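You operate a simulated robot arm through the tools that you are given. There is no shell and no other tool. Be economical: measure what you need, move in short steps, check, and stop when the job is done.

You run a simulated robot arm. Do the job below in one go: nothing can be reset, and whatever is moved stays where it is left.

JOB
Remove the short axle, brush the hub block, fit the long axle.
Fine: the short axle stands in the free well of the axle rack; the pink brush goes back.

Only the result counts: the job must be done as asked and must still hold three seconds after the hand-in. Knocking over, shifting, dropping, spilling or breaking anything else fails it.

ROBOT AND FRAMES
A 6-joint arm with a two-finger parallel gripper, fixed in place. Base frame: the origin is at the foot of the arm, x ahead of it, y to its left, z up; the work surface is at about z = 80. Readings come in cm, rad, newtons and seconds.
With the tool pointing down near the work surface it reaches from about 34 to 76 cm from the base axis. Its first joint turns from -1.152 to 1.152 rad. Payload 2.45 kg.
The tool frame sits at the grasp point between the pads (the TCP): z along the fingers, y along the line on which they close. The tips reach 2.4 cm beyond it. Largest opening 6.8 cm; finger width 1.7, thickness 1; the body of the gripper, 4 by 7 cm, starts 4.1 cm behind the TCP.
Orientation is that of the tool frame in the base frame, as [roll, pitch, yaw] about the fixed x, y, z axes, in that order (R = Rz(yaw) Ry(pitch) Rx(roll)). With the fingers straight down and closing along the base's y, the tool's x points along the base's -x, its y along +y and its z along -z.

CONTROLS
- The arm moves only by the tool play_rows. Its argument "increments" is a list of rows, each a list of 3 entries, a list of its own where there are three numbers: the shift along the tool's x, y, z in units of 500 mm (1.0 is 500 mm), then the turn, a rotation vector about the tool's x, y, z in units of 90 degrees (1.0 is 90 degrees), then the opening, from 0 (shut) to 1 (fully open). In form: [[[x, y, z], [rx, ry, rz], gripper], ...]. A call has 1 to 8 rows; each row is the pose to reach, as a shift and turn from the pose commanded when the call began, along the tool's axes at that moment. A call with a number of a shift or a turn outside -1 to 1 is refused whole. Rows are played at 5 a second. More than 5 cm and 0.15 rad between two rows, or a gripper value outside its range, and nothing of the call is played. A pose out of reach is approached as far as the arm can. The call stops where the force on the tool passes 40 N (or 10 N more than at its start, if that is more) or the arm is blocked; 0.2 s more then pass. Each finger travels about 10.8 cm/s and halts on what it meets, pressing with about 44 N; the grip force reading is that of the motor and also rises with nothing between the fingers. The clock runs only during rows and for 0.2 s after the last one: add rows that repeat a pose to give the fingers time. The reply holds the time, the measured pose of the TCP, the force on the tool along the base axes, the opening and the grip force, in the units named above and with some noise.
- Cameras (640 x 400 px; columns grow to the right, rows downward): "scene" is fixed at [14.97, 40.49, 145.41]; the picture's right is [-0.88, -0.47, 0.00], its down [-0.32, 0.58, -0.75] and it looks along [0.35, -0.66, -0.66] (base axes); focal length 267 px, centre (320, 200). "wrist" rides on the gripper at [-3.2, 0, -3.9] in the tool frame; the picture's right is [0.00, -1.00, 0.00], its down [0.97, 0.00, -0.24] and it looks along [0.24, 0.00, 0.97] (tool axes); focal length 218 px, centre (320, 200). There is no depth. A picture from a camera that has moved, and an enlarged one, comes with that camera's place and axes in the base frame and with its lens.
- get_image(camera): a new picture of that camera. It takes no simulated time.
- inspect(camera, box): a new picture of the part [left, top, right, bottom] of that camera's present view, enlarged. It takes no simulated time.
- close_job(): hands the job in; it is judged then, once.

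Go step by step. Nothing tells you positions but the pictures and the camera data: compare them with the known pose of the tool, close in by small moves and look again before you grip or let go. The budget is 120 turns and 64 pictures, counting those below and the enlarged ones. Unless the task says otherwise, let go and move clear before handing in, and close with one line.

The tools are called after "Emit:" as a command line: name --argument value ..., lists and objects as JSON in quotes. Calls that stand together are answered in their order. play_rows: Moves the arm, as the interface text tells. Its arguments: {"type":"object","properties":{"increments":{"type":"array","items":{"type":"array"}}},"required":["increments"]} The other tools are called the same way: get_image (camera) takes a picture; inspect (camera, box) takes an enlarged picture of a part of a camera's view; close_job () hands the job in.

At the start:

```text
t: 0.0
tcp_pos: [42.96, -7.53, 117.01]
ee_rot: [3.141, 0.0, 3.141]
contact_force: [-0.3, 0.3, -0.7]
width: 6.79
gripper_force: 0.0
```

scene: 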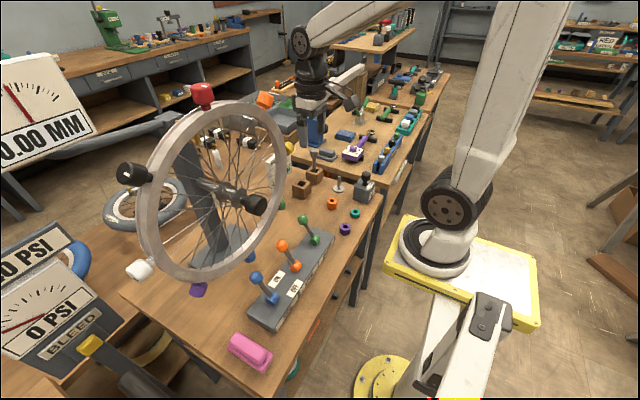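
wrist: 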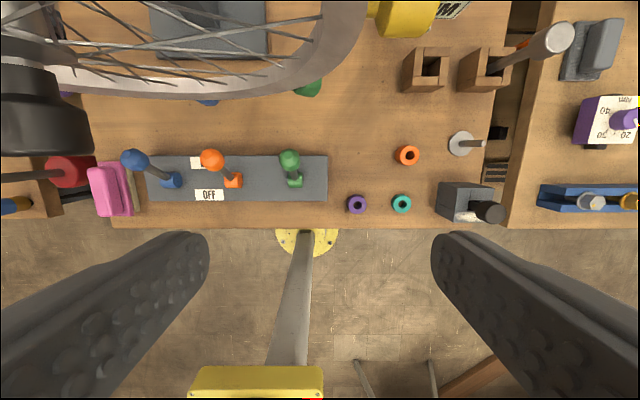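

I see a busy bench: a wheel, a lever panel, the pink brush, and two wooden wells with an axle, plus blocks. I'll enlarge the relevant areas first.

Emit:
inspect --camera "scene" --box '[270, 140, 390, 240]'

Emit:
inspect --camera "wrist" --box '[330, 0, 640, 230]'

Emit:
inspect --camera "scene" --box '[90, 220, 340, 400]'

```text
4.00 times, centred on (330, 190) of scene
camera zoom: at [14.97, 40.49, 145.41], right [-0.88, -0.47, 0.0], down [-0.32, 0.58, -0.75], along [0.35, -0.66, -0.66], focal length 1068 px, centre (280, 240)
```

zoom: 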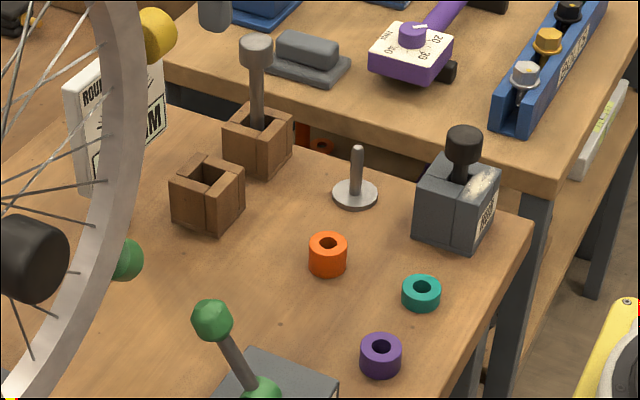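

```text
1.74 times, centred on (485, 115) of wrist
camera zoom: at [46.11, -7.54, 120.96], right [0.0, -1.0, 0.0], down [-0.97, 0.0, 0.24], along [-0.24, 0.0, -0.97], focal length 380 px, centre (33, 348)
```

zoom: 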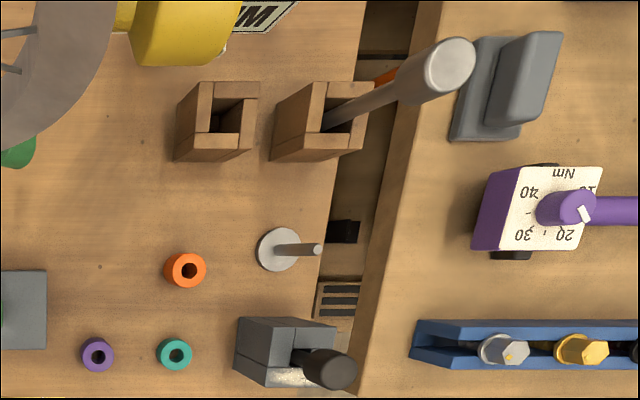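

```text
2.22 times, centred on (215, 310) of scene
camera zoom: at [14.97, 40.49, 145.41], right [-0.88, -0.47, 0.0], down [-0.32, 0.58, -0.75], along [0.35, -0.66, -0.66], focal length 593 px, centre (553, -44)
```

zoom: 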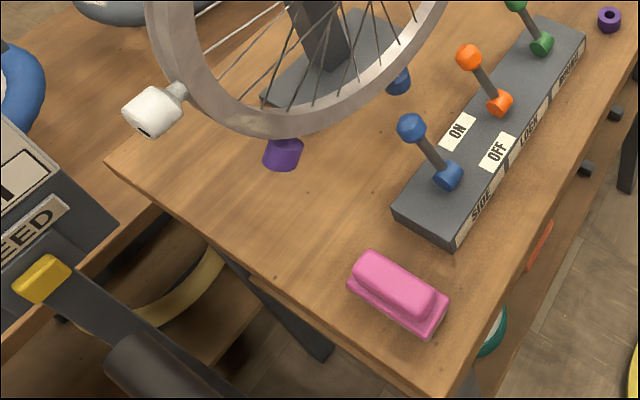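

The hub block looks to be the grey one with the dark-headed axle, and the rack is the two wooden wells with the long axle in one. There is also a labelled lever panel, so I'll read it and look closer at the hub block.

Emit:
inspect --camera "scene" --box '[240, 220, 340, 340]'

Emit:
inspect --camera "scene" --box '[340, 160, 390, 210]'

Emit:
inspect --camera "wrist" --box '[420, 160, 520, 240]'

```text
3.33 times, centred on (290, 280) of scene
camera zoom: at [14.97, 40.49, 145.41], right [-0.88, -0.47, 0.0], down [-0.32, 0.58, -0.75], along [0.35, -0.66, -0.66], focal length 890 px, centre (420, -67)
```

zoom: 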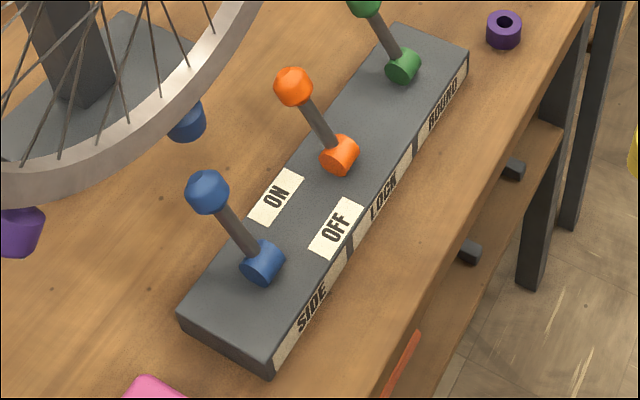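

```text
8.00 times, centred on (365, 185) of scene
camera zoom: at [14.97, 40.49, 145.41], right [-0.88, -0.47, 0.0], down [-0.32, 0.58, -0.75], along [0.35, -0.66, -0.66], focal length 2136 px, centre (-40, 320)
```

zoom: 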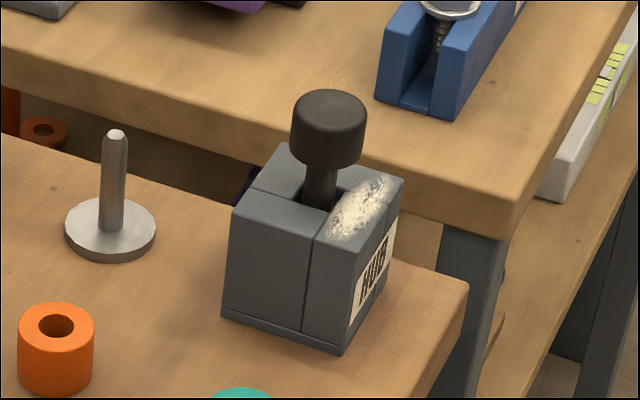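

```text
5.00 times, centred on (470, 200) of wrist
camera zoom: at [46.11, -7.54, 120.96], right [0.0, -1.0, 0.0], down [-0.97, 0.0, 0.24], along [-0.24, 0.0, -0.97], focal length 1091 px, centre (-430, 200)
```

zoom: 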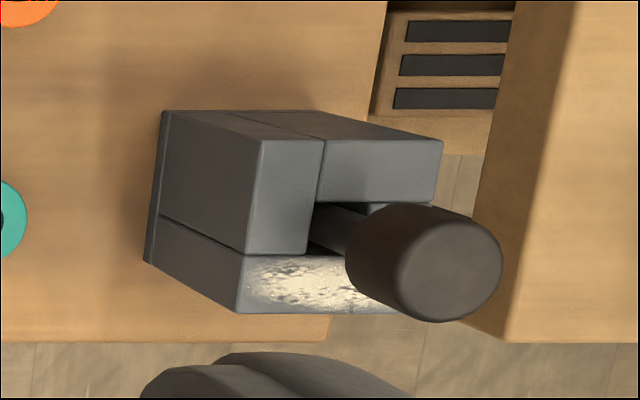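

The hub block's centre works out to about (36.5, -33.2) with its top at z≈86, and the dark head of the short axle tops out at about z=91. The white patch on top of the block is the dirt. I'll move over the hub block and look again.

Emit:
play_rows --increments '[[[0.0185, -0.0733, 0.0343], [0, 0, 0], 1], [[0.037, -0.1467, 0.0686], [0, 0, 0], 1], [[0.0555, -0.22, 0.103], [0, 0, 0], 1], [[0.074, -0.2933, 0.137], [0, 0, 0], 1], [[0.0925, -0.3667, 0.1714], [0, 0, 0], 1], [[0.111, -0.44, 0.2057], [0, 0, 0], 1], [[0.129, -0.513, 0.24], [0, 0, 0], 1], [[0.129, -0.513, 0.24], [0, 0, 0], 1]]'

Emit:
get_image --camera "wrist"

```text
t: 1.8
tcp_pos: [36.62, -33.27, 104.72]
ee_rot: [-3.141, -0.001, 3.141]
contact_force: [0.4, 0.9, 0.0]
width: 6.79
gripper_force: 0.0
```

```text
55 pictures are left
camera wrist: at [39.84, -33.14, 108.63], right [0.0, -1.0, 0.0], down [-0.97, 0.0, 0.24], along [-0.24, 0.0, -0.97], focal length 218 px, centre (320, 200)
```

wrist: 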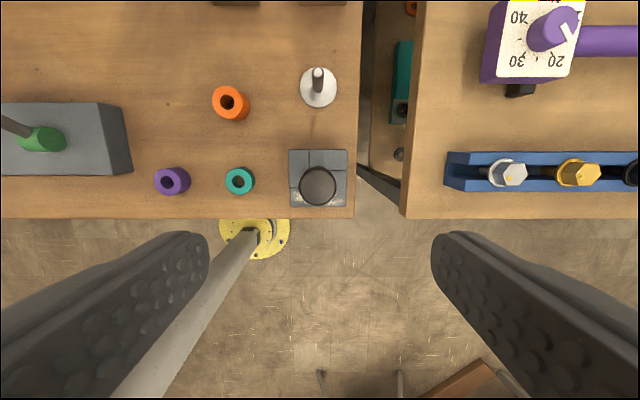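

The head is centred below the gripper at about (36.6, -33.0). I'll lower to grip height.

Emit:
play_rows --increments '[[[0, 0.003, 0.09], [0, 0, 0], 1], [[0, 0.006, 0.17], [0, 0, 0], 1], [[0, 0.006, 0.23], [0, 0, 0], 1], [[0, 0.006, 0.27], [0, 0, 0], 1], [[0, 0.006, 0.29], [0, 0, 0], 1], [[0, 0.006, 0.29], [0, 0, 0], 1]]'

Emit:
get_image --camera "wrist"

Emit:
inspect --camera "scene" --box '[320, 140, 420, 220]'

```text
t: 3.2
tcp_pos: [36.5, -32.98, 90.51]
ee_rot: [-3.14, 0.001, -3.141]
contact_force: [0.3, -0.3, 0.0]
width: 6.81
gripper_force: 0.2
```

```text
54 pictures are left
camera wrist: at [39.77, -32.92, 94.4], right [0.0, -1.0, 0.0], down [-0.97, 0.0, 0.24], along [-0.24, 0.0, -0.97], focal length 218 px, centre (320, 200)
```

wrist: 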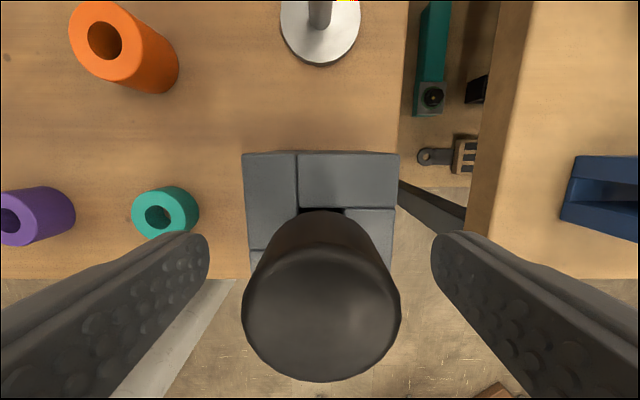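

```text
5.00 times, centred on (370, 180) of scene
camera zoom: at [14.97, 40.49, 145.41], right [-0.88, -0.47, 0.0], down [-0.32, 0.58, -0.75], along [0.35, -0.66, -0.66], focal length 1335 px, centre (70, 300)
```

zoom: 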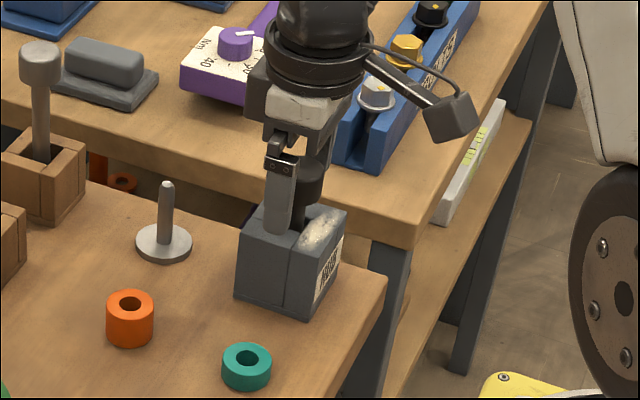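

The head sits squarely between the fingers. I'll drop 0.5 cm and close on it.

Emit:
play_rows --increments '[[[-0.002, 0, 0.01], [0, 0, 0], 1], [[-0.002, 0, 0.01], [0, 0, 0], 0.5], [[-0.002, 0, 0.01], [0, 0, 0], 0.2], [[-0.002, 0, 0.01], [0, 0, 0], 0], [[-0.002, 0, 0.01], [0, 0, 0], 0]]'

```text
t: 4.4
tcp_pos: [36.56, -33.01, 90.05]
ee_rot: [-3.14, 0.0, -3.141]
contact_force: [-0.5, -1.0, 0.5]
width: 3.08
gripper_force: 44.2
```

Gripped at 3.08 cm. I'll lift straight up in small steps and watch the force.

Emit:
play_rows --increments '[[[0, 0, -0.02], [0, 0, 0], 0], [[0, 0, -0.06], [0, 0, 0], 0], [[0, 0, -0.12], [0, 0, 0], 0], [[0, 0, -0.18], [0, 0, 0], 0], [[0, 0, -0.24], [0, 0, 0], 0], [[0, 0, -0.28], [0, 0, 0], 0], [[0, 0, -0.28], [0, 0, 0], 0]]'

Emit:
inspect --camera "scene" --box '[270, 80, 430, 220]'

Emit:
get_image --camera "wrist"

```text
t: 6.0
tcp_pos: [36.44, -32.87, 104.01]
ee_rot: [3.141, -0.001, 3.141]
contact_force: [0.1, 0.4, -1.0]
width: 3.09
gripper_force: 44.0
```

```text
2.86 times, centred on (350, 150) of scene
camera zoom: at [14.97, 40.49, 145.41], right [-0.88, -0.47, 0.0], down [-0.32, 0.58, -0.75], along [0.35, -0.66, -0.66], focal length 763 px, centre (234, 343)
```

zoom: 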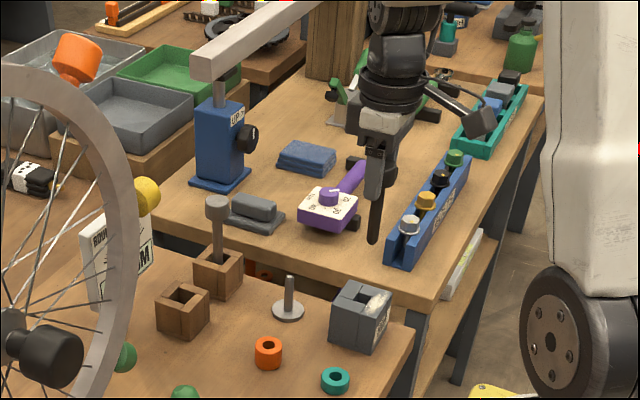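

```text
51 pictures are left
camera wrist: at [39.66, -32.83, 107.88], right [0.0, -1.0, 0.0], down [-0.97, 0.0, 0.24], along [-0.24, 0.0, -0.97], focal length 218 px, centre (320, 200)
```

wrist: 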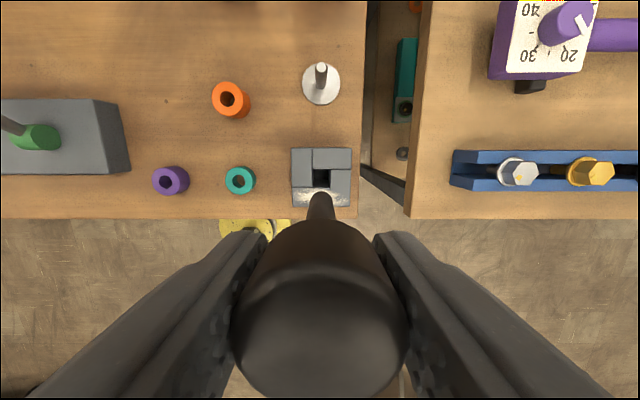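

The short axle is out; its tip is about 8.5–9 cm below the TCP. I'll carry it towards the free well, around (57.7, -25), staying high to look from above.

Emit:
play_rows --increments '[[[-0.07, 0.032, -0.01], [0, 0, 0], 0], [[-0.14, 0.064, -0.02], [0, 0, 0], 0], [[-0.21, 0.096, -0.02], [0, 0, 0], 0], [[-0.28, 0.128, -0.02], [0, 0, 0], 0], [[-0.34, 0.158, -0.02], [0, 0, 0], 0], [[-0.34, 0.158, -0.02], [0, 0, 0], 0]]'

Emit:
get_image --camera "wrist"

Emit:
get_image --camera "scene"

```text
t: 7.4
tcp_pos: [53.26, -24.95, 104.92]
ee_rot: [-3.141, 0.0, 3.14]
contact_force: [0.2, -0.2, -1.3]
width: 3.08
gripper_force: 44.2
```

```text
50 pictures are left
camera wrist: at [56.46, -24.91, 108.99], right [0.0, -1.0, 0.0], down [-0.97, 0.0, 0.24], along [-0.24, 0.0, -0.97], focal length 218 px, centre (320, 200)
```

wrist: 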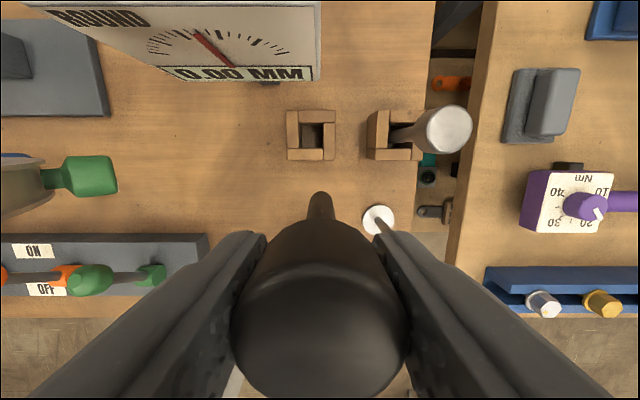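

```text
49 pictures are left
```

scene: 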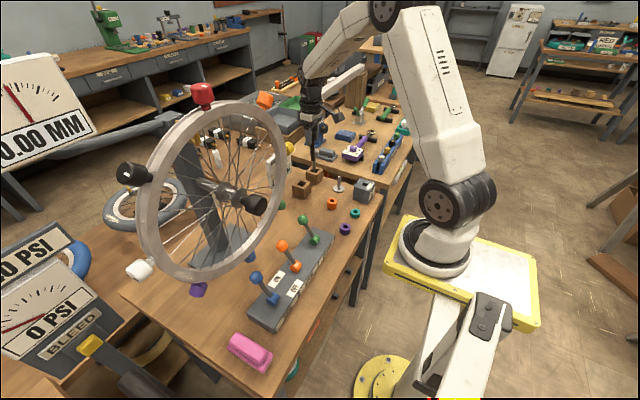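

The free well is clear in view. I'll enlarge it for a precise fix.

Emit:
inspect --camera "wrist" --box '[270, 90, 350, 170]'

Emit:
inspect --camera "scene" --box '[280, 110, 350, 210]'

```text
5.00 times, centred on (310, 130) of wrist
camera zoom: at [56.46, -24.91, 108.99], right [0.0, -1.0, 0.0], down [-0.97, 0.0, 0.24], along [-0.24, 0.0, -0.97], focal length 1091 px, centre (370, 550)
```

zoom: 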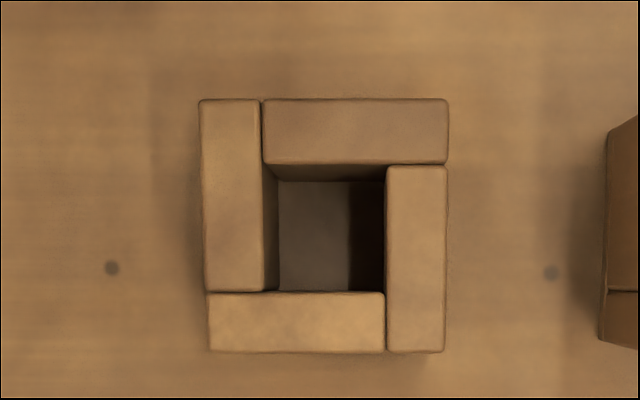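

```text
4.00 times, centred on (315, 160) of scene
camera zoom: at [14.98, 40.49, 145.41], right [-0.88, -0.47, 0.0], down [-0.32, 0.58, -0.75], along [0.35, -0.66, -0.66], focal length 1068 px, centre (340, 360)
```

zoom: 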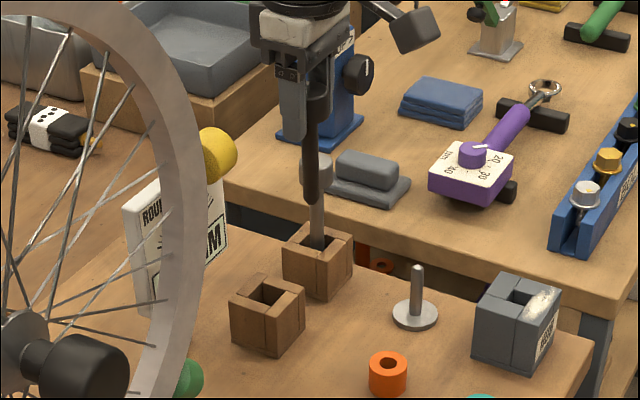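

The free well's centre is at about (57.55, -23.92), and a dial gauge panel stands at x≈62, so I'll stay in the present orientation for clearance. I'll move over the well and come down to just above it.

Emit:
play_rows --increments '[[[-0.042, 0.01, 0], [0, 0, 0], 0], [[-0.085, 0.0206, 0], [0, 0, 0], 0], [[-0.085, 0.0206, 0.05], [0, 0, 0], 0], [[-0.085, 0.0206, 0.1], [0, 0, 0], 0], [[-0.085, 0.0206, 0.16], [0, 0, 0], 0], [[-0.085, 0.0206, 0.16], [0, 0, 0], 0]]'

Emit:
get_image --camera "wrist"

Emit:
inspect --camera "scene" --box '[260, 110, 360, 220]'

```text
t: 8.8
tcp_pos: [57.72, -23.99, 96.89]
ee_rot: [-3.141, 0.001, 3.141]
contact_force: [0.8, 0.1, -0.5]
width: 3.1
gripper_force: 43.9
```

```text
46 pictures are left
camera wrist: at [61.02, -23.89, 100.84], right [0.0, -1.0, 0.0], down [-0.97, 0.0, 0.24], along [-0.24, 0.0, -0.97], focal length 218 px, centre (320, 200)
```

wrist: 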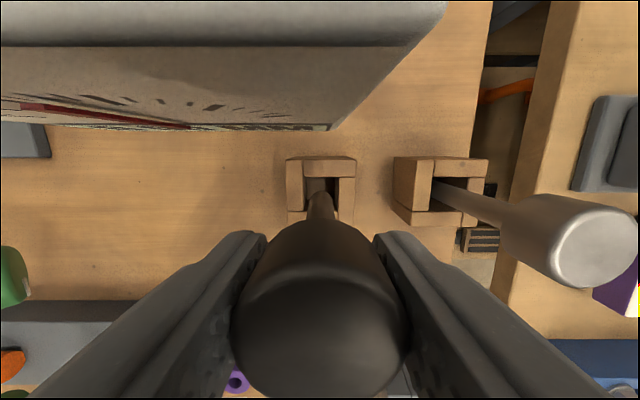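

```text
3.64 times, centred on (310, 165) of scene
camera zoom: at [14.98, 40.49, 145.41], right [-0.88, -0.47, 0.0], down [-0.32, 0.58, -0.75], along [0.35, -0.66, -0.66], focal length 971 px, centre (356, 327)
```

zoom: 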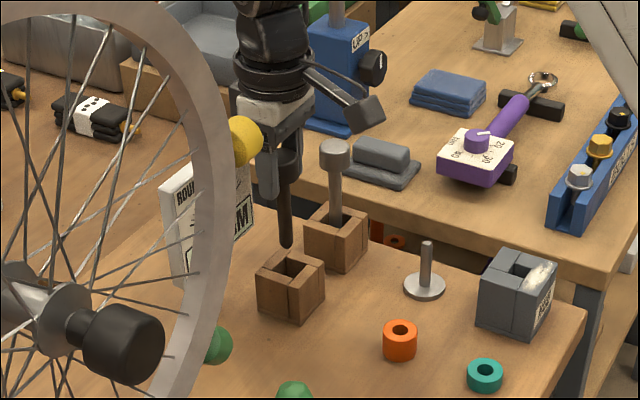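

The axle tip is over the well opening and clear of the gauge. I'll lower it slowly into the well.

Emit:
play_rows --increments '[[[0.003, 0, 0.03], [0, 0, 0], 0], [[0.003, 0, 0.05], [0, 0, 0], 0], [[0.003, 0, 0.07], [0, 0, 0], 0], [[0.003, 0, 0.09], [0, 0, 0], 0], [[0.003, 0, 0.11], [0, 0, 0], 0], [[0.003, 0, 0.12], [0, 0, 0], 0]]'

Emit:
inspect --camera "scene" --box '[260, 110, 360, 220]'

```text
t: 10.2
tcp_pos: [57.77, -24.0, 91.15]
ee_rot: [3.14, -0.001, 3.141]
contact_force: [-0.2, 0.7, -1.6]
width: 3.1
gripper_force: 43.8
```

```text
3.64 times, centred on (310, 165) of scene
camera zoom: at [14.98, 40.49, 145.41], right [-0.88, -0.47, 0.0], down [-0.32, 0.58, -0.75], along [0.35, -0.66, -0.66], focal length 971 px, centre (356, 327)
```

zoom: 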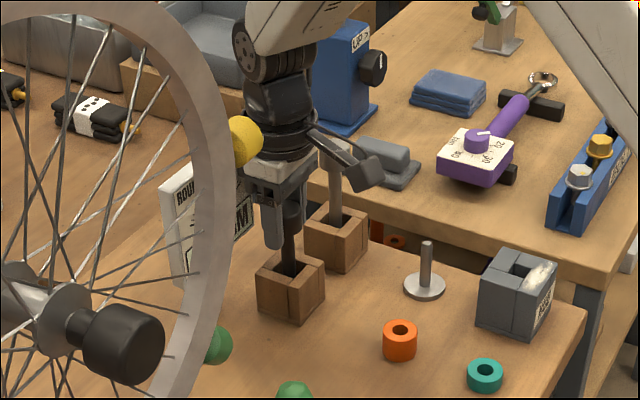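

The shaft is in the well. I'll lower the last centimetre until it touches the floor.

Emit:
play_rows --increments '[[[0.003, 0, 0.006], [0, 0, 0], 0], [[0.003, 0, 0.01], [0, 0, 0], 0], [[0.003, 0, 0.014], [0, 0, 0], 0], [[0.003, 0, 0.018], [0, 0, 0], 0], [[0.003, 0, 0.018], [0, 0, 0], 0]]'

```text
t: 11.4
tcp_pos: [57.5, -23.86, 90.27]
ee_rot: [3.141, 0.0, -3.14]
contact_force: [-0.1, -0.2, -0.9]
width: 3.06
gripper_force: 44.0
```

Emit:
play_rows --increments '[[[0, 0, 0.003], [0, 0, 0], 0], [[0, 0, 0.006], [0, 0, 0], 0], [[0, 0, 0.009], [0, 0, 0], 0], [[0, 0, 0.009], [0, 0, 0], 0]]'

```text
t: 12.4
tcp_pos: [57.49, -24.03, 89.97]
ee_rot: [-3.139, 0.004, -3.141]
contact_force: [-8.3, -1.8, 28.5]
width: 3.06
gripper_force: 44.2
```

Floor contact (28 N upward) at about z=90. I'll ease off 1 mm and open.

Emit:
play_rows --increments '[[[0, 0, -0.003], [0, 0, 0], 0], [[0, 0, -0.003], [0, 0, 0], 0.5], [[0, 0, -0.003], [0, 0, 0], 0.55], [[0, 0, -0.003], [0, 0, 0], 0.9], [[0, 0, -0.003], [0, 0, 0], 0.9]]'

Emit:
get_image --camera "wrist"

```text
t: 13.6
tcp_pos: [57.67, -23.96, 89.86]
ee_rot: [3.141, 0.001, -3.141]
contact_force: [0.3, 0.2, -0.7]
width: 6.14
gripper_force: 0.0
```

```text
43 pictures are left
camera wrist: at [60.76, -23.92, 93.74], right [0.0, -1.0, 0.0], down [-0.97, 0.0, 0.24], along [-0.24, 0.0, -0.97], focal length 218 px, centre (320, 200)
```

wrist: 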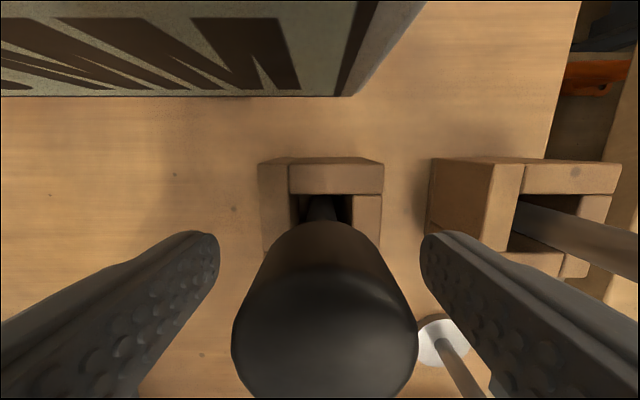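

The short axle stands free in the well. I'll rise straight up and check.

Emit:
play_rows --increments '[[[0, 0, -0.03], [0, 0, 0], 0.9], [[0, 0, -0.1], [0, 0, 0], 0.9], [[0, 0, -0.19], [0, 0, 0], 0.9], [[0, 0, -0.28], [0, 0, 0], 0.9], [[0.09, 0, -0.3], [0, 0, 0], 1], [[0.18, 0, -0.32], [0, 0, 0], 1], [[0.18, 0, -0.32], [0, 0, 0], 1]]'

Emit:
inspect --camera "scene" --box '[260, 110, 400, 220]'

Emit:
get_image --camera "wrist"

```text
t: 15.2
tcp_pos: [48.51, -23.78, 106.04]
ee_rot: [-3.141, -0.001, -3.139]
contact_force: [-0.5, -0.3, -1.0]
width: 6.79
gripper_force: 0.0
```

```text
3.64 times, centred on (330, 165) of scene
camera zoom: at [14.97, 40.49, 145.41], right [-0.88, -0.47, 0.0], down [-0.32, 0.58, -0.75], along [0.35, -0.66, -0.66], focal length 971 px, centre (284, 327)
```

zoom: 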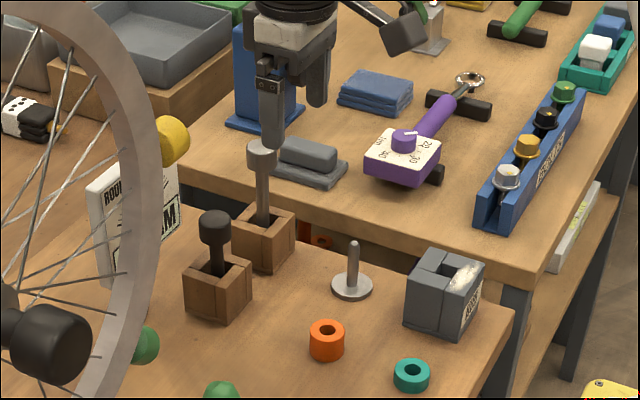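

```text
41 pictures are left
camera wrist: at [51.74, -23.65, 109.96], right [0.0, -1.0, 0.0], down [-0.97, 0.0, 0.24], along [-0.24, 0.0, -0.97], focal length 218 px, centre (320, 200)
```

wrist: 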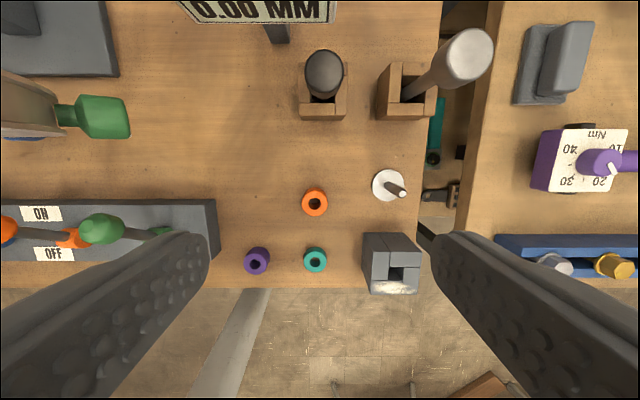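

The short axle stands well. Next is the brush, at about (38, 30). The wheel's hub knob sits near (48, 9, 106), so I'll pull back to x≈37 before sweeping across.

Emit:
play_rows --increments '[[[0.08, 0.025, -0.02], [0, 0, 0], 1], [[0.16, 0.05, -0.04], [0, 0, 0], 1], [[0.225, 0.08, -0.04], [0, 0, 0], 1], [[0.225, 0.175, -0.04], [0, 0, 0], 1], [[0.225, 0.27, -0.04], [0, 0, 0], 1], [[0.225, 0.365, -0.04], [0, 0, 0], 1], [[0.225, 0.46, -0.04], [0, 0, 0], 1], [[0.225, 0.46, -0.04], [0, 0, 0], 1]]'

Emit:
get_image --camera "wrist"

Emit:
get_image --camera "scene"

```text
t: 17.0
tcp_pos: [36.76, -0.96, 107.55]
ee_rot: [3.141, 0.001, -3.142]
contact_force: [0.2, 0.3, -0.1]
width: 6.81
gripper_force: 0.1
```

```text
40 pictures are left
camera wrist: at [40.13, -0.87, 111.5], right [0.0, -1.0, 0.0], down [-0.97, 0.0, 0.24], along [-0.24, 0.0, -0.97], focal length 218 px, centre (320, 200)
```

wrist: 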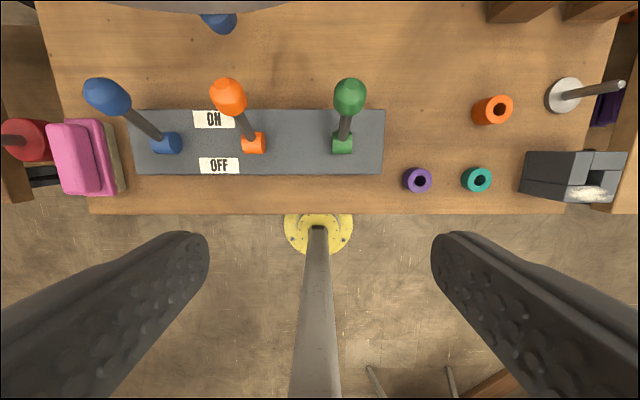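

```text
39 pictures are left
```

scene: 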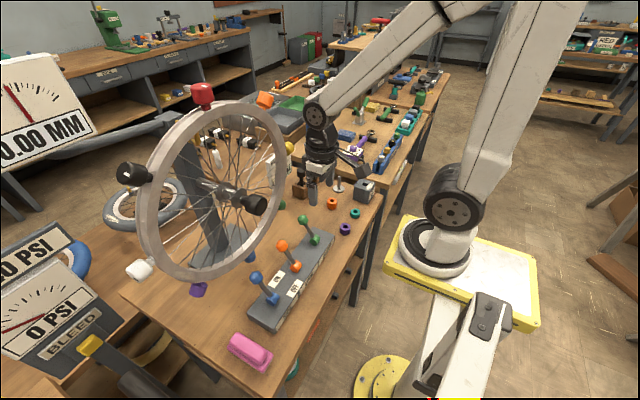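

The path is clear of the wheel. I'll continue to above the brush.

Emit:
play_rows --increments '[[[0, 0.095, 0], [0, 0, 0], 1], [[0, 0.19, 0], [0, 0, 0], 1], [[0, 0.285, 0], [0, 0, 0], 1], [[0, 0.38, 0], [0, 0, 0], 1], [[0, 0.475, 0.03], [0, 0, 0], 1], [[0, 0.56, 0.06], [0, 0, 0], 1], [[0, 0.56, 0.06], [0, 0, 0], 1]]'

Emit:
get_image --camera "wrist"

Emit:
inspect --camera "scene" --box '[190, 300, 310, 400]'

```text
t: 18.6
tcp_pos: [37.04, 27.25, 104.68]
ee_rot: [3.141, 0.001, 3.141]
contact_force: [0.5, -0.1, -0.8]
width: 6.8
gripper_force: 0.0
```

```text
38 pictures are left
camera wrist: at [40.29, 27.11, 108.58], right [0.0, -1.0, 0.0], down [-0.97, 0.0, 0.24], along [-0.24, 0.0, -0.97], focal length 218 px, centre (320, 200)
```

wrist: 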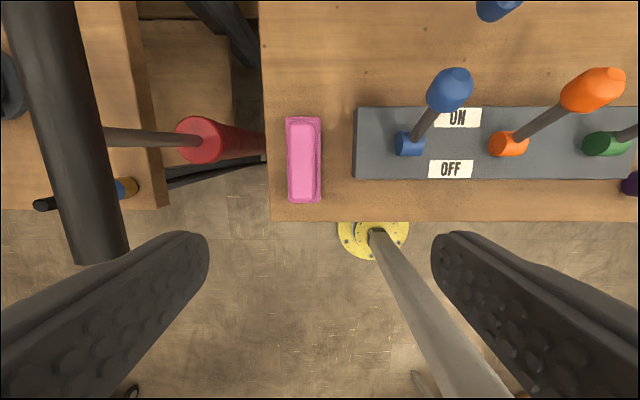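

```text
4.00 times, centred on (250, 350) of scene
camera zoom: at [14.97, 40.49, 145.41], right [-0.88, -0.47, 0.0], down [-0.32, 0.58, -0.75], along [0.35, -0.66, -0.66], focal length 1068 px, centre (600, -400)
```

zoom: 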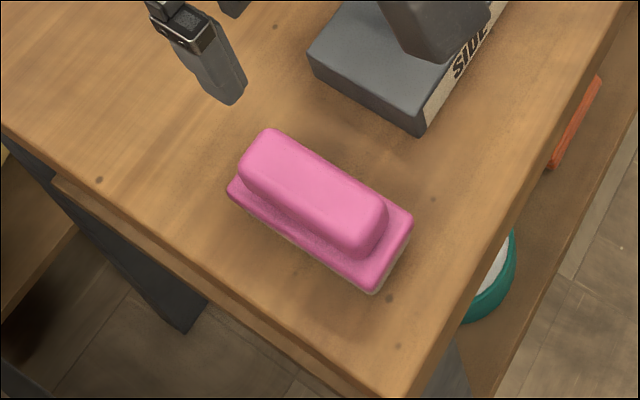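

The brush lies with its long side along x, centred at about (38.8, 29.0). A black lever bar stands beyond y≈40, so I'll keep clear of that. I'll come down part-way and look at the brush's heights.

Emit:
play_rows --increments '[[[-0.017, 0.018, 0.04], [0, 0, 0], 1], [[-0.034, 0.036, 0.11], [0, 0, 0], 1], [[-0.034, 0.036, 0.19], [0, 0, 0], 1], [[-0.034, 0.036, 0.25], [0, 0, 0], 1], [[-0.034, 0.036, 0.25], [0, 0, 0], 1]]'

Emit:
get_image --camera "wrist"

Emit:
inspect --camera "scene" --box '[190, 280, 310, 400]'

```text
t: 19.8
tcp_pos: [38.96, 28.63, 92.36]
ee_rot: [-3.141, 0.001, 3.14]
contact_force: [-0.3, -0.4, 0.0]
width: 6.81
gripper_force: 0.1
```

```text
36 pictures are left
camera wrist: at [42.16, 28.64, 96.23], right [0.0, -1.0, 0.0], down [-0.97, 0.0, 0.24], along [-0.24, 0.0, -0.97], focal length 218 px, centre (320, 200)
```

wrist: 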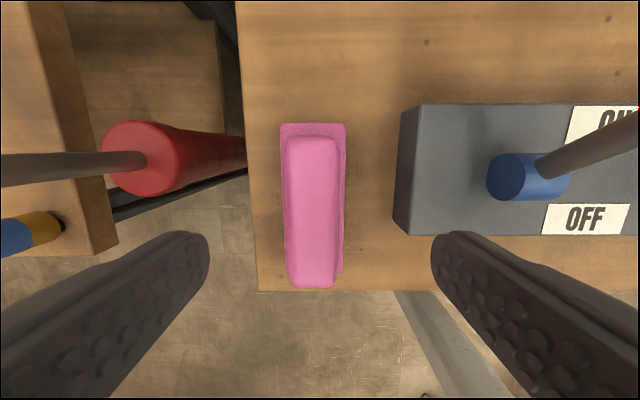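

```text
3.33 times, centred on (250, 340) of scene
camera zoom: at [14.97, 40.49, 145.41], right [-0.88, -0.47, 0.0], down [-0.32, 0.58, -0.75], along [0.35, -0.66, -0.66], focal length 890 px, centre (553, -267)
```

zoom: 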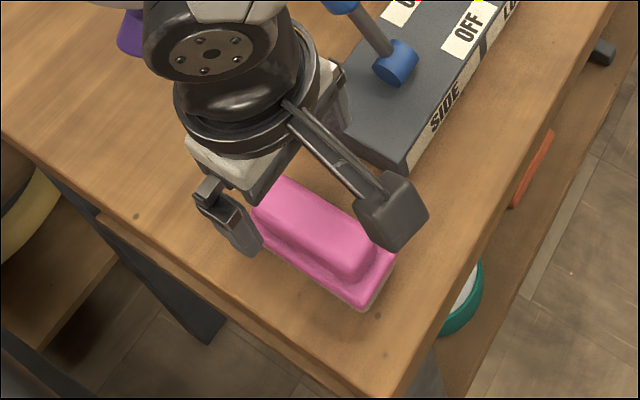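

The brush handle is at about (38.2, 29.1), 2.8 cm wide, with its top near z≈84.8 above a wider flange. I'll lower to grip the handle.

Emit:
play_rows --increments '[[[0.015, 0.009, 0.03], [0, 0, 0], 1], [[0.015, 0.009, 0.08], [0, 0, 0], 1], [[0.015, 0.009, 0.12], [0, 0, 0], 1], [[0.015, 0.009, 0.145], [0, 0, 0], 1], [[0.015, 0.009, 0.145], [0, 0, 0], 1]]'

Emit:
get_image --camera "wrist"

Emit:
inspect --camera "scene" --box '[190, 280, 310, 400]'

```text
t: 21.0
tcp_pos: [38.0, 29.2, 85.17]
ee_rot: [3.141, -0.001, -3.14]
contact_force: [-0.5, -0.9, 0.3]
width: 6.8
gripper_force: 0.0
```

```text
34 pictures are left
camera wrist: at [41.27, 29.26, 89.06], right [0.0, -1.0, 0.0], down [-0.97, 0.0, 0.24], along [-0.24, 0.0, -0.97], focal length 218 px, centre (320, 200)
```

wrist: 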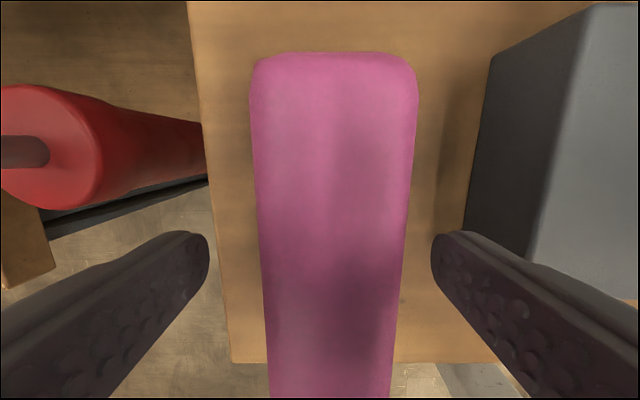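

```text
3.33 times, centred on (250, 340) of scene
camera zoom: at [14.97, 40.49, 145.41], right [-0.88, -0.47, 0.0], down [-0.32, 0.58, -0.75], along [0.35, -0.66, -0.66], focal length 890 px, centre (553, -267)
```

zoom: 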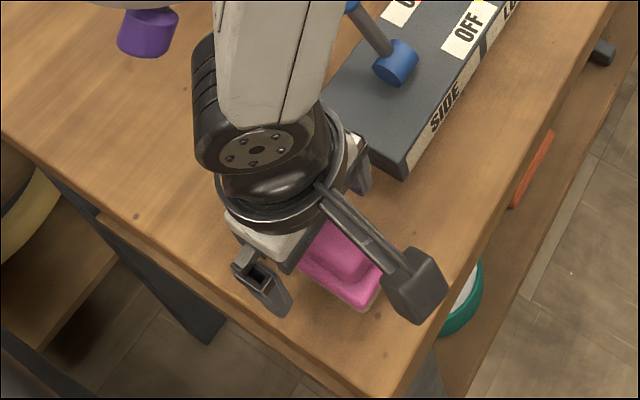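

The handle is between the fingers and nothing is touching yet. I'll close.

Emit:
play_rows --increments '[[[0, 0, 0], [0, 0, 0], 0.6], [[0, 0, 0], [0, 0, 0], 0.4], [[0, 0, 0], [0, 0, 0], 0.2], [[0, 0, 0], [0, 0, 0], 0], [[0, 0, 0], [0, 0, 0], 0]]'

Emit:
inspect --camera "scene" --box '[190, 280, 310, 400]'

```text
t: 22.2
tcp_pos: [38.08, 29.27, 85.09]
ee_rot: [3.142, 0.001, -3.141]
contact_force: [0.0, -0.3, -0.2]
width: 3.89
gripper_force: 44.1
```

```text
3.33 times, centred on (250, 340) of scene
camera zoom: at [14.97, 40.49, 145.41], right [-0.88, -0.47, 0.0], down [-0.32, 0.58, -0.75], along [0.35, -0.66, -0.66], focal length 890 px, centre (553, -267)
```

zoom: 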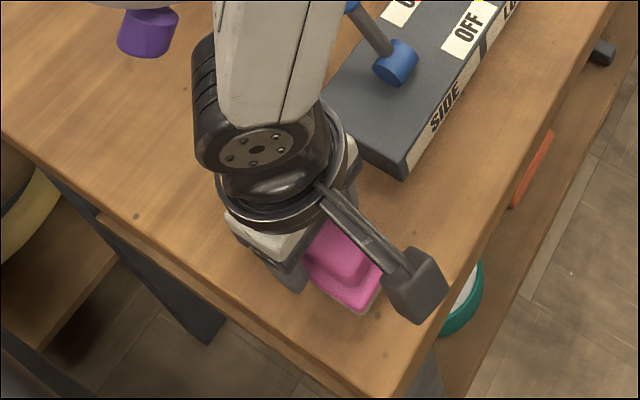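

It grips something 3.9 cm wide, wider than I took the handle to be. I'll lift a little and see how it is held.

Emit:
play_rows --increments '[[[0, 0, -0.01], [0, 0, 0], 0], [[0, 0, -0.04], [0, 0, 0], 0], [[0, 0, -0.1], [0, 0, 0], 0], [[0, 0, -0.18], [0, 0, 0], 0], [[0, 0, -0.26], [0, 0, 0], 0], [[0, 0, -0.26], [0, 0, 0], 0]]'

Emit:
inspect --camera "scene" --box '[190, 220, 310, 340]'

Emit:
get_image --camera "wrist"

```text
t: 23.6
tcp_pos: [38.65, 29.58, 98.41]
ee_rot: [3.141, -0.002, -3.141]
contact_force: [-0.3, 0.1, -0.9]
width: 3.89
gripper_force: 44.8
```

```text
3.33 times, centred on (250, 280) of scene
camera zoom: at [14.97, 40.49, 145.41], right [-0.88, -0.47, 0.0], down [-0.32, 0.58, -0.75], along [0.35, -0.66, -0.66], focal length 890 px, centre (553, -67)
```

zoom: 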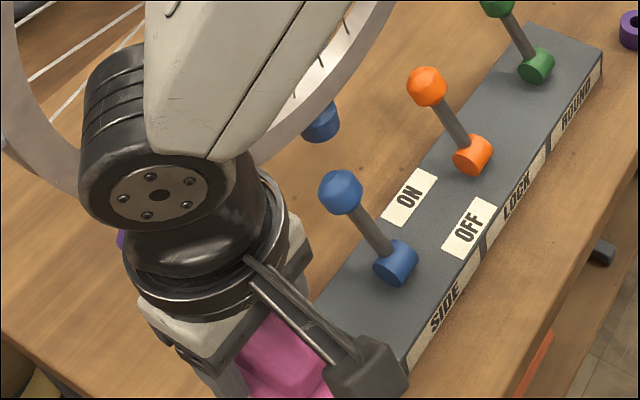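

```text
30 pictures are left
camera wrist: at [41.87, 29.57, 102.27], right [0.0, -1.0, 0.0], down [-0.97, 0.0, 0.24], along [-0.24, 0.0, -0.97], focal length 218 px, centre (320, 200)
```

wrist: 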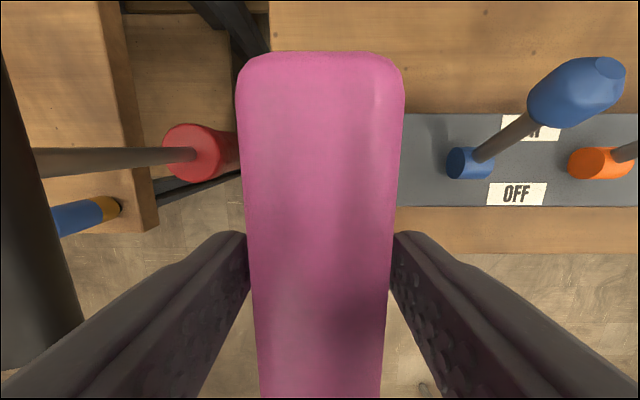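

The brush is held centrally by its handle, with its underside about 5 cm below the TCP. I'll carry it back at x≈35.5 to stay clear of the wheel knob.

Emit:
play_rows --increments '[[[0.03, -0.02, -0.07], [0, 0, 0], 0], [[0.06, -0.1, -0.11], [0, 0, 0], 0], [[0.06, -0.19, -0.11], [0, 0, 0], 0], [[0.06, -0.28, -0.11], [0, 0, 0], 0], [[0.06, -0.37, -0.11], [0, 0, 0], 0], [[0.06, -0.46, -0.11], [0, 0, 0], 0], [[0.06, -0.55, -0.11], [0, 0, 0], 0], [[0.06, -0.64, -0.11], [0, 0, 0], 0]]'

Emit:
play_rows --increments '[[[0, -0.09, 0], [0, 0, 0], 0], [[0, -0.18, 0], [0, 0, 0], 0], [[0, -0.27, 0], [0, 0, 0], 0], [[0, -0.36, 0], [0, 0, 0], 0], [[0, -0.45, 0], [0, 0, 0], 0], [[0, -0.53, 0], [0, 0, 0], 0], [[0, -0.53, 0], [0, 0, 0], 0]]'

Emit:
get_image --camera "wrist"

Emit:
inspect --camera "scene" --box '[310, 100, 430, 220]'

```text
t: 25.4
tcp_pos: [35.41, -2.59, 103.98]
ee_rot: [3.141, 0.0, -3.141]
contact_force: [0.4, -0.4, -1.1]
width: 3.93
gripper_force: 44.6
```

```text
t: 27.0
tcp_pos: [35.01, -29.3, 103.56]
ee_rot: [-3.141, -0.001, -3.141]
contact_force: [0.1, -1.0, -1.1]
width: 3.89
gripper_force: 43.8
```

```text
29 pictures are left
camera wrist: at [38.25, -29.25, 107.46], right [0.0, -1.0, 0.0], down [-0.97, 0.0, 0.24], along [-0.24, 0.0, -0.97], focal length 218 px, centre (320, 200)
```

wrist: 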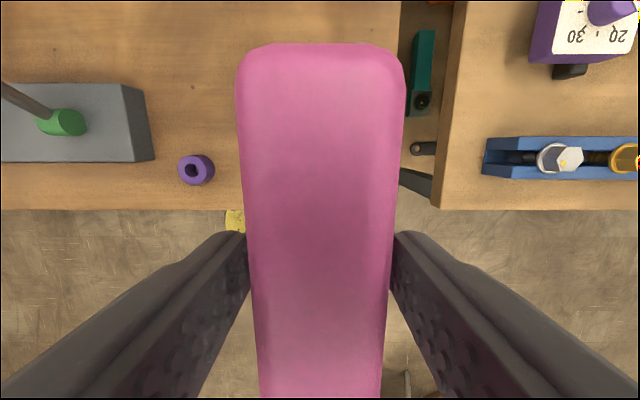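

```text
3.33 times, centred on (370, 160) of scene
camera zoom: at [14.98, 40.49, 145.41], right [-0.88, -0.47, 0.0], down [-0.32, 0.58, -0.75], along [0.35, -0.66, -0.66], focal length 890 px, centre (153, 333)
```

zoom: 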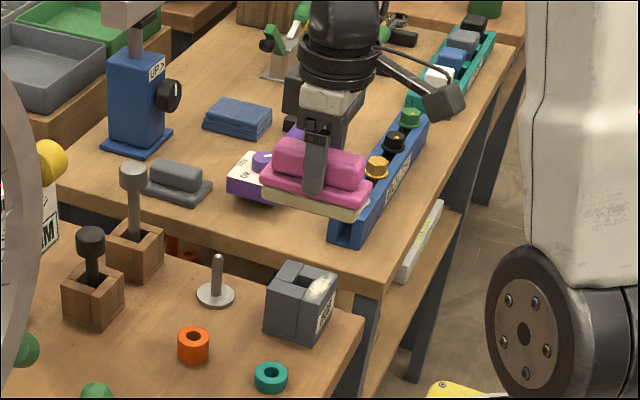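

The brush is level, with its bristle pad clear of everything. I'll move above the hub block and then come down slowly to feel for contact.

Emit:
play_rows --increments '[[[-0.016, -0.074, 0.02], [0, 0, 0], 0], [[-0.016, -0.074, 0.1], [0, 0, 0], 0], [[-0.016, -0.074, 0.17], [0, 0, 0], 0], [[-0.016, -0.074, 0.21], [0, 0, 0], 0], [[-0.016, -0.074, 0.21], [0, 0, 0], 0]]'

Emit:
inspect --camera "scene" --box '[310, 130, 410, 220]'

```text
t: 28.2
tcp_pos: [35.74, -32.79, 93.08]
ee_rot: [-3.139, 0.0, 3.141]
contact_force: [-0.2, 0.5, -0.3]
width: 3.9
gripper_force: 43.7
```

```text
4.44 times, centred on (360, 175) of scene
camera zoom: at [14.97, 40.49, 145.41], right [-0.88, -0.47, 0.0], down [-0.32, 0.58, -0.75], along [0.35, -0.66, -0.66], focal length 1186 px, centre (142, 311)
```

zoom: 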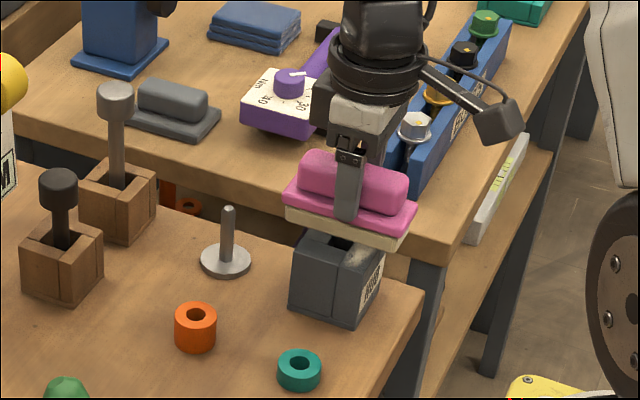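

The brush hovers about 2 cm over the block. I'll step down gently.

Emit:
play_rows --increments '[[[0, 0, 0.01], [0, 0, 0], 0], [[0, 0, 0.02], [0, 0, 0], 0], [[0, 0, 0.028], [0, 0, 0], 0], [[0, 0, 0.034], [0, 0, 0], 0], [[0, 0, 0.034], [0, 0, 0], 0]]'

```text
t: 29.4
tcp_pos: [35.73, -33.0, 91.36]
ee_rot: [-3.141, -0.001, -3.141]
contact_force: [-1.8, 1.7, 7.8]
width: 3.89
gripper_force: 44.0
```

Contact at about 8 N. I'll make several short strokes along y over the patch.

Emit:
play_rows --increments '[[[0, 0.02, 0], [0, 0, 0], 0], [[0, 0.04, 0], [0, 0, 0], 0], [[0, 0.02, 0], [0, 0, 0], 0], [[0, 0, 0], [0, 0, 0], 0], [[0, -0.02, 0], [0, 0, 0], 0], [[0, -0.04, 0], [0, 0, 0], 0], [[0, -0.02, 0], [0, 0, 0], 0], [[0, 0, 0], [0, 0, 0], 0]]'

Emit:
inspect --camera "scene" --box '[310, 130, 410, 220]'

```text
t: 31.2
tcp_pos: [35.96, -32.92, 91.57]
ee_rot: [3.141, -0.001, 3.141]
contact_force: [0.2, 0.6, -0.7]
width: 3.87
gripper_force: 44.3
```

```text
4.44 times, centred on (360, 175) of scene
camera zoom: at [14.97, 40.49, 145.41], right [-0.88, -0.47, 0.0], down [-0.32, 0.58, -0.75], along [0.35, -0.66, -0.66], focal length 1186 px, centre (142, 311)
```

zoom: 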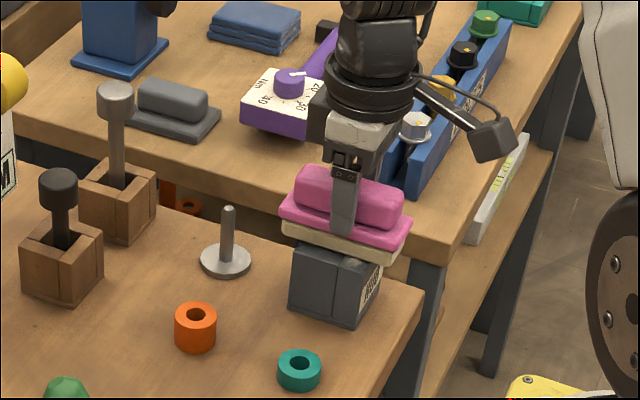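

Contact has eased off. I'll press about 1 mm lower, repeat the strokes, then lift aside and look.

Emit:
play_rows --increments '[[[0, 0, 0.003], [0, 0, 0], 0], [[0, 0.02, 0.003], [0, 0, 0], 0], [[0, 0.04, 0.003], [0, 0, 0], 0], [[0, 0.02, 0.003], [0, 0, 0], 0], [[0, 0, 0.003], [0, 0, 0], 0], [[0, -0.02, 0.003], [0, 0, 0], 0], [[0, -0.04, 0.003], [0, 0, 0], 0], [[0, -0.02, 0.003], [0, 0, 0], 0]]'

Emit:
play_rows --increments '[[[0, 0.02, 0], [0, 0, 0], 0], [[0, 0.04, 0], [0, 0, 0], 0], [[0, 0.06, 0], [0, 0, 0], 0], [[0, 0.06, -0.03], [0, 0, 0], 0], [[0, 0.1, -0.09], [0, 0, 0], 0], [[0, 0.17, -0.13], [0, 0, 0], 0], [[0, 0.17, -0.13], [0, 0, 0], 0]]'

Emit:
inspect --camera "scene" --box '[310, 130, 410, 220]'

```text
t: 33.0
tcp_pos: [36.07, -34.06, 91.34]
ee_rot: [-3.137, 0.005, 3.141]
contact_force: [-1.0, -6.4, 18.3]
width: 3.89
gripper_force: 44.0
```

```text
t: 34.6
tcp_pos: [35.69, -25.25, 97.63]
ee_rot: [-3.141, 0.001, -3.141]
contact_force: [-0.5, 0.4, 0.0]
width: 3.88
gripper_force: 43.7
```

```text
4.44 times, centred on (360, 175) of scene
camera zoom: at [14.97, 40.49, 145.41], right [-0.88, -0.47, 0.0], down [-0.32, 0.58, -0.75], along [0.35, -0.66, -0.66], focal length 1186 px, centre (142, 311)
```

zoom: 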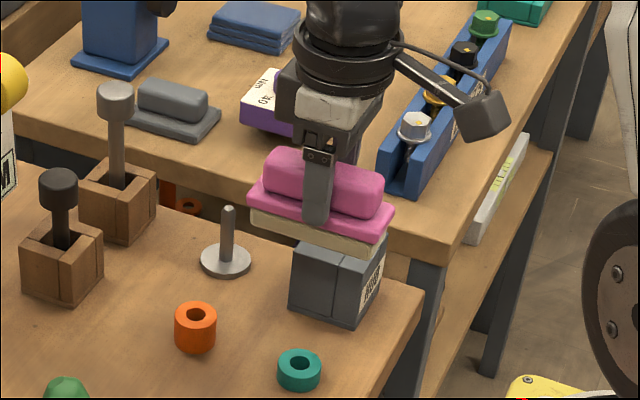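

The block's top is still hidden from the camera by the brush. I'll move further away and look again.

Emit:
play_rows --increments '[[[0.01, 0.06, -0.07], [0, 0, 0], 0], [[0.01, 0.15, -0.12], [0, 0, 0], 0], [[0.01, 0.24, -0.12], [0, 0, 0], 0], [[0.01, 0.24, -0.12], [0, 0, 0], 0]]'

Emit:
inspect --camera "scene" --box '[320, 160, 400, 220]'

```text
refused: row 2 steps farther than a row can; nothing moved
```

```text
6.67 times, centred on (360, 190) of scene
camera zoom: at [14.97, 40.49, 145.41], right [-0.88, -0.47, 0.0], down [-0.32, 0.58, -0.75], along [0.35, -0.66, -0.66], focal length 1780 px, centre (53, 267)
```

zoom: 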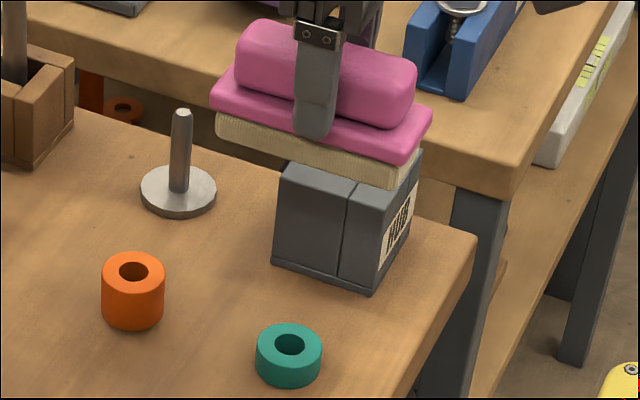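

Emit:
play_rows --increments '[[[0.01, 0.06, -0.07], [0, 0, 0], 0], [[0.01, 0.14, -0.11], [0, 0, 0], 0], [[0.01, 0.23, -0.12], [0, 0, 0], 0], [[0.01, 0.23, -0.12], [0, 0, 0], 0]]'

Emit:
inspect --camera "scene" --box '[320, 160, 400, 220]'

```text
t: 35.6
tcp_pos: [35.55, -13.87, 103.42]
ee_rot: [3.141, -0.001, -3.139]
contact_force: [-0.1, 0.4, -0.4]
width: 3.87
gripper_force: 44.0
```

```text
6.67 times, centred on (360, 190) of scene
camera zoom: at [14.97, 40.49, 145.41], right [-0.88, -0.47, 0.0], down [-0.32, 0.58, -0.75], along [0.35, -0.66, -0.66], focal length 1780 px, centre (53, 267)
```

zoom: 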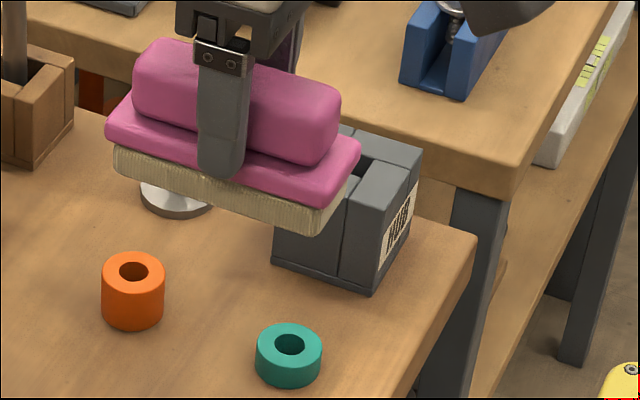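

The white patch is gone and the block hasn't moved. Now I'll carry the brush back to where it lay.

Emit:
play_rows --increments '[[[0, 0.09, 0], [0, 0, 0], 0], [[0, 0.18, 0], [0, 0, 0], 0], [[0, 0.27, 0], [0, 0, 0], 0], [[0, 0.36, 0], [0, 0, 0], 0], [[0, 0.45, 0], [0, 0, 0], 0], [[0, 0.54, 0], [0, 0, 0], 0], [[0, 0.63, 0], [0, 0, 0], 0], [[0, 0.72, 0], [0, 0, 0], 0]]'

Emit:
play_rows --increments '[[[-0.02, 0.07, 0], [0, 0, 0], 0], [[-0.051, 0.142, 0.03], [0, 0, 0], 0], [[-0.051, 0.142, 0.11], [0, 0, 0], 0], [[-0.051, 0.142, 0.19], [0, 0, 0], 0], [[-0.051, 0.142, 0.25], [0, 0, 0], 0], [[-0.051, 0.142, 0.25], [0, 0, 0], 0]]'

```text
t: 37.4
tcp_pos: [35.42, 22.02, 103.66]
ee_rot: [-3.141, 0.001, 3.14]
contact_force: [0.3, -0.2, -0.8]
width: 3.89
gripper_force: 43.8
```

```text
t: 38.8
tcp_pos: [38.18, 29.15, 91.32]
ee_rot: [3.141, 0.0, 3.141]
contact_force: [0.4, 0.2, -1.0]
width: 3.89
gripper_force: 44.2
```

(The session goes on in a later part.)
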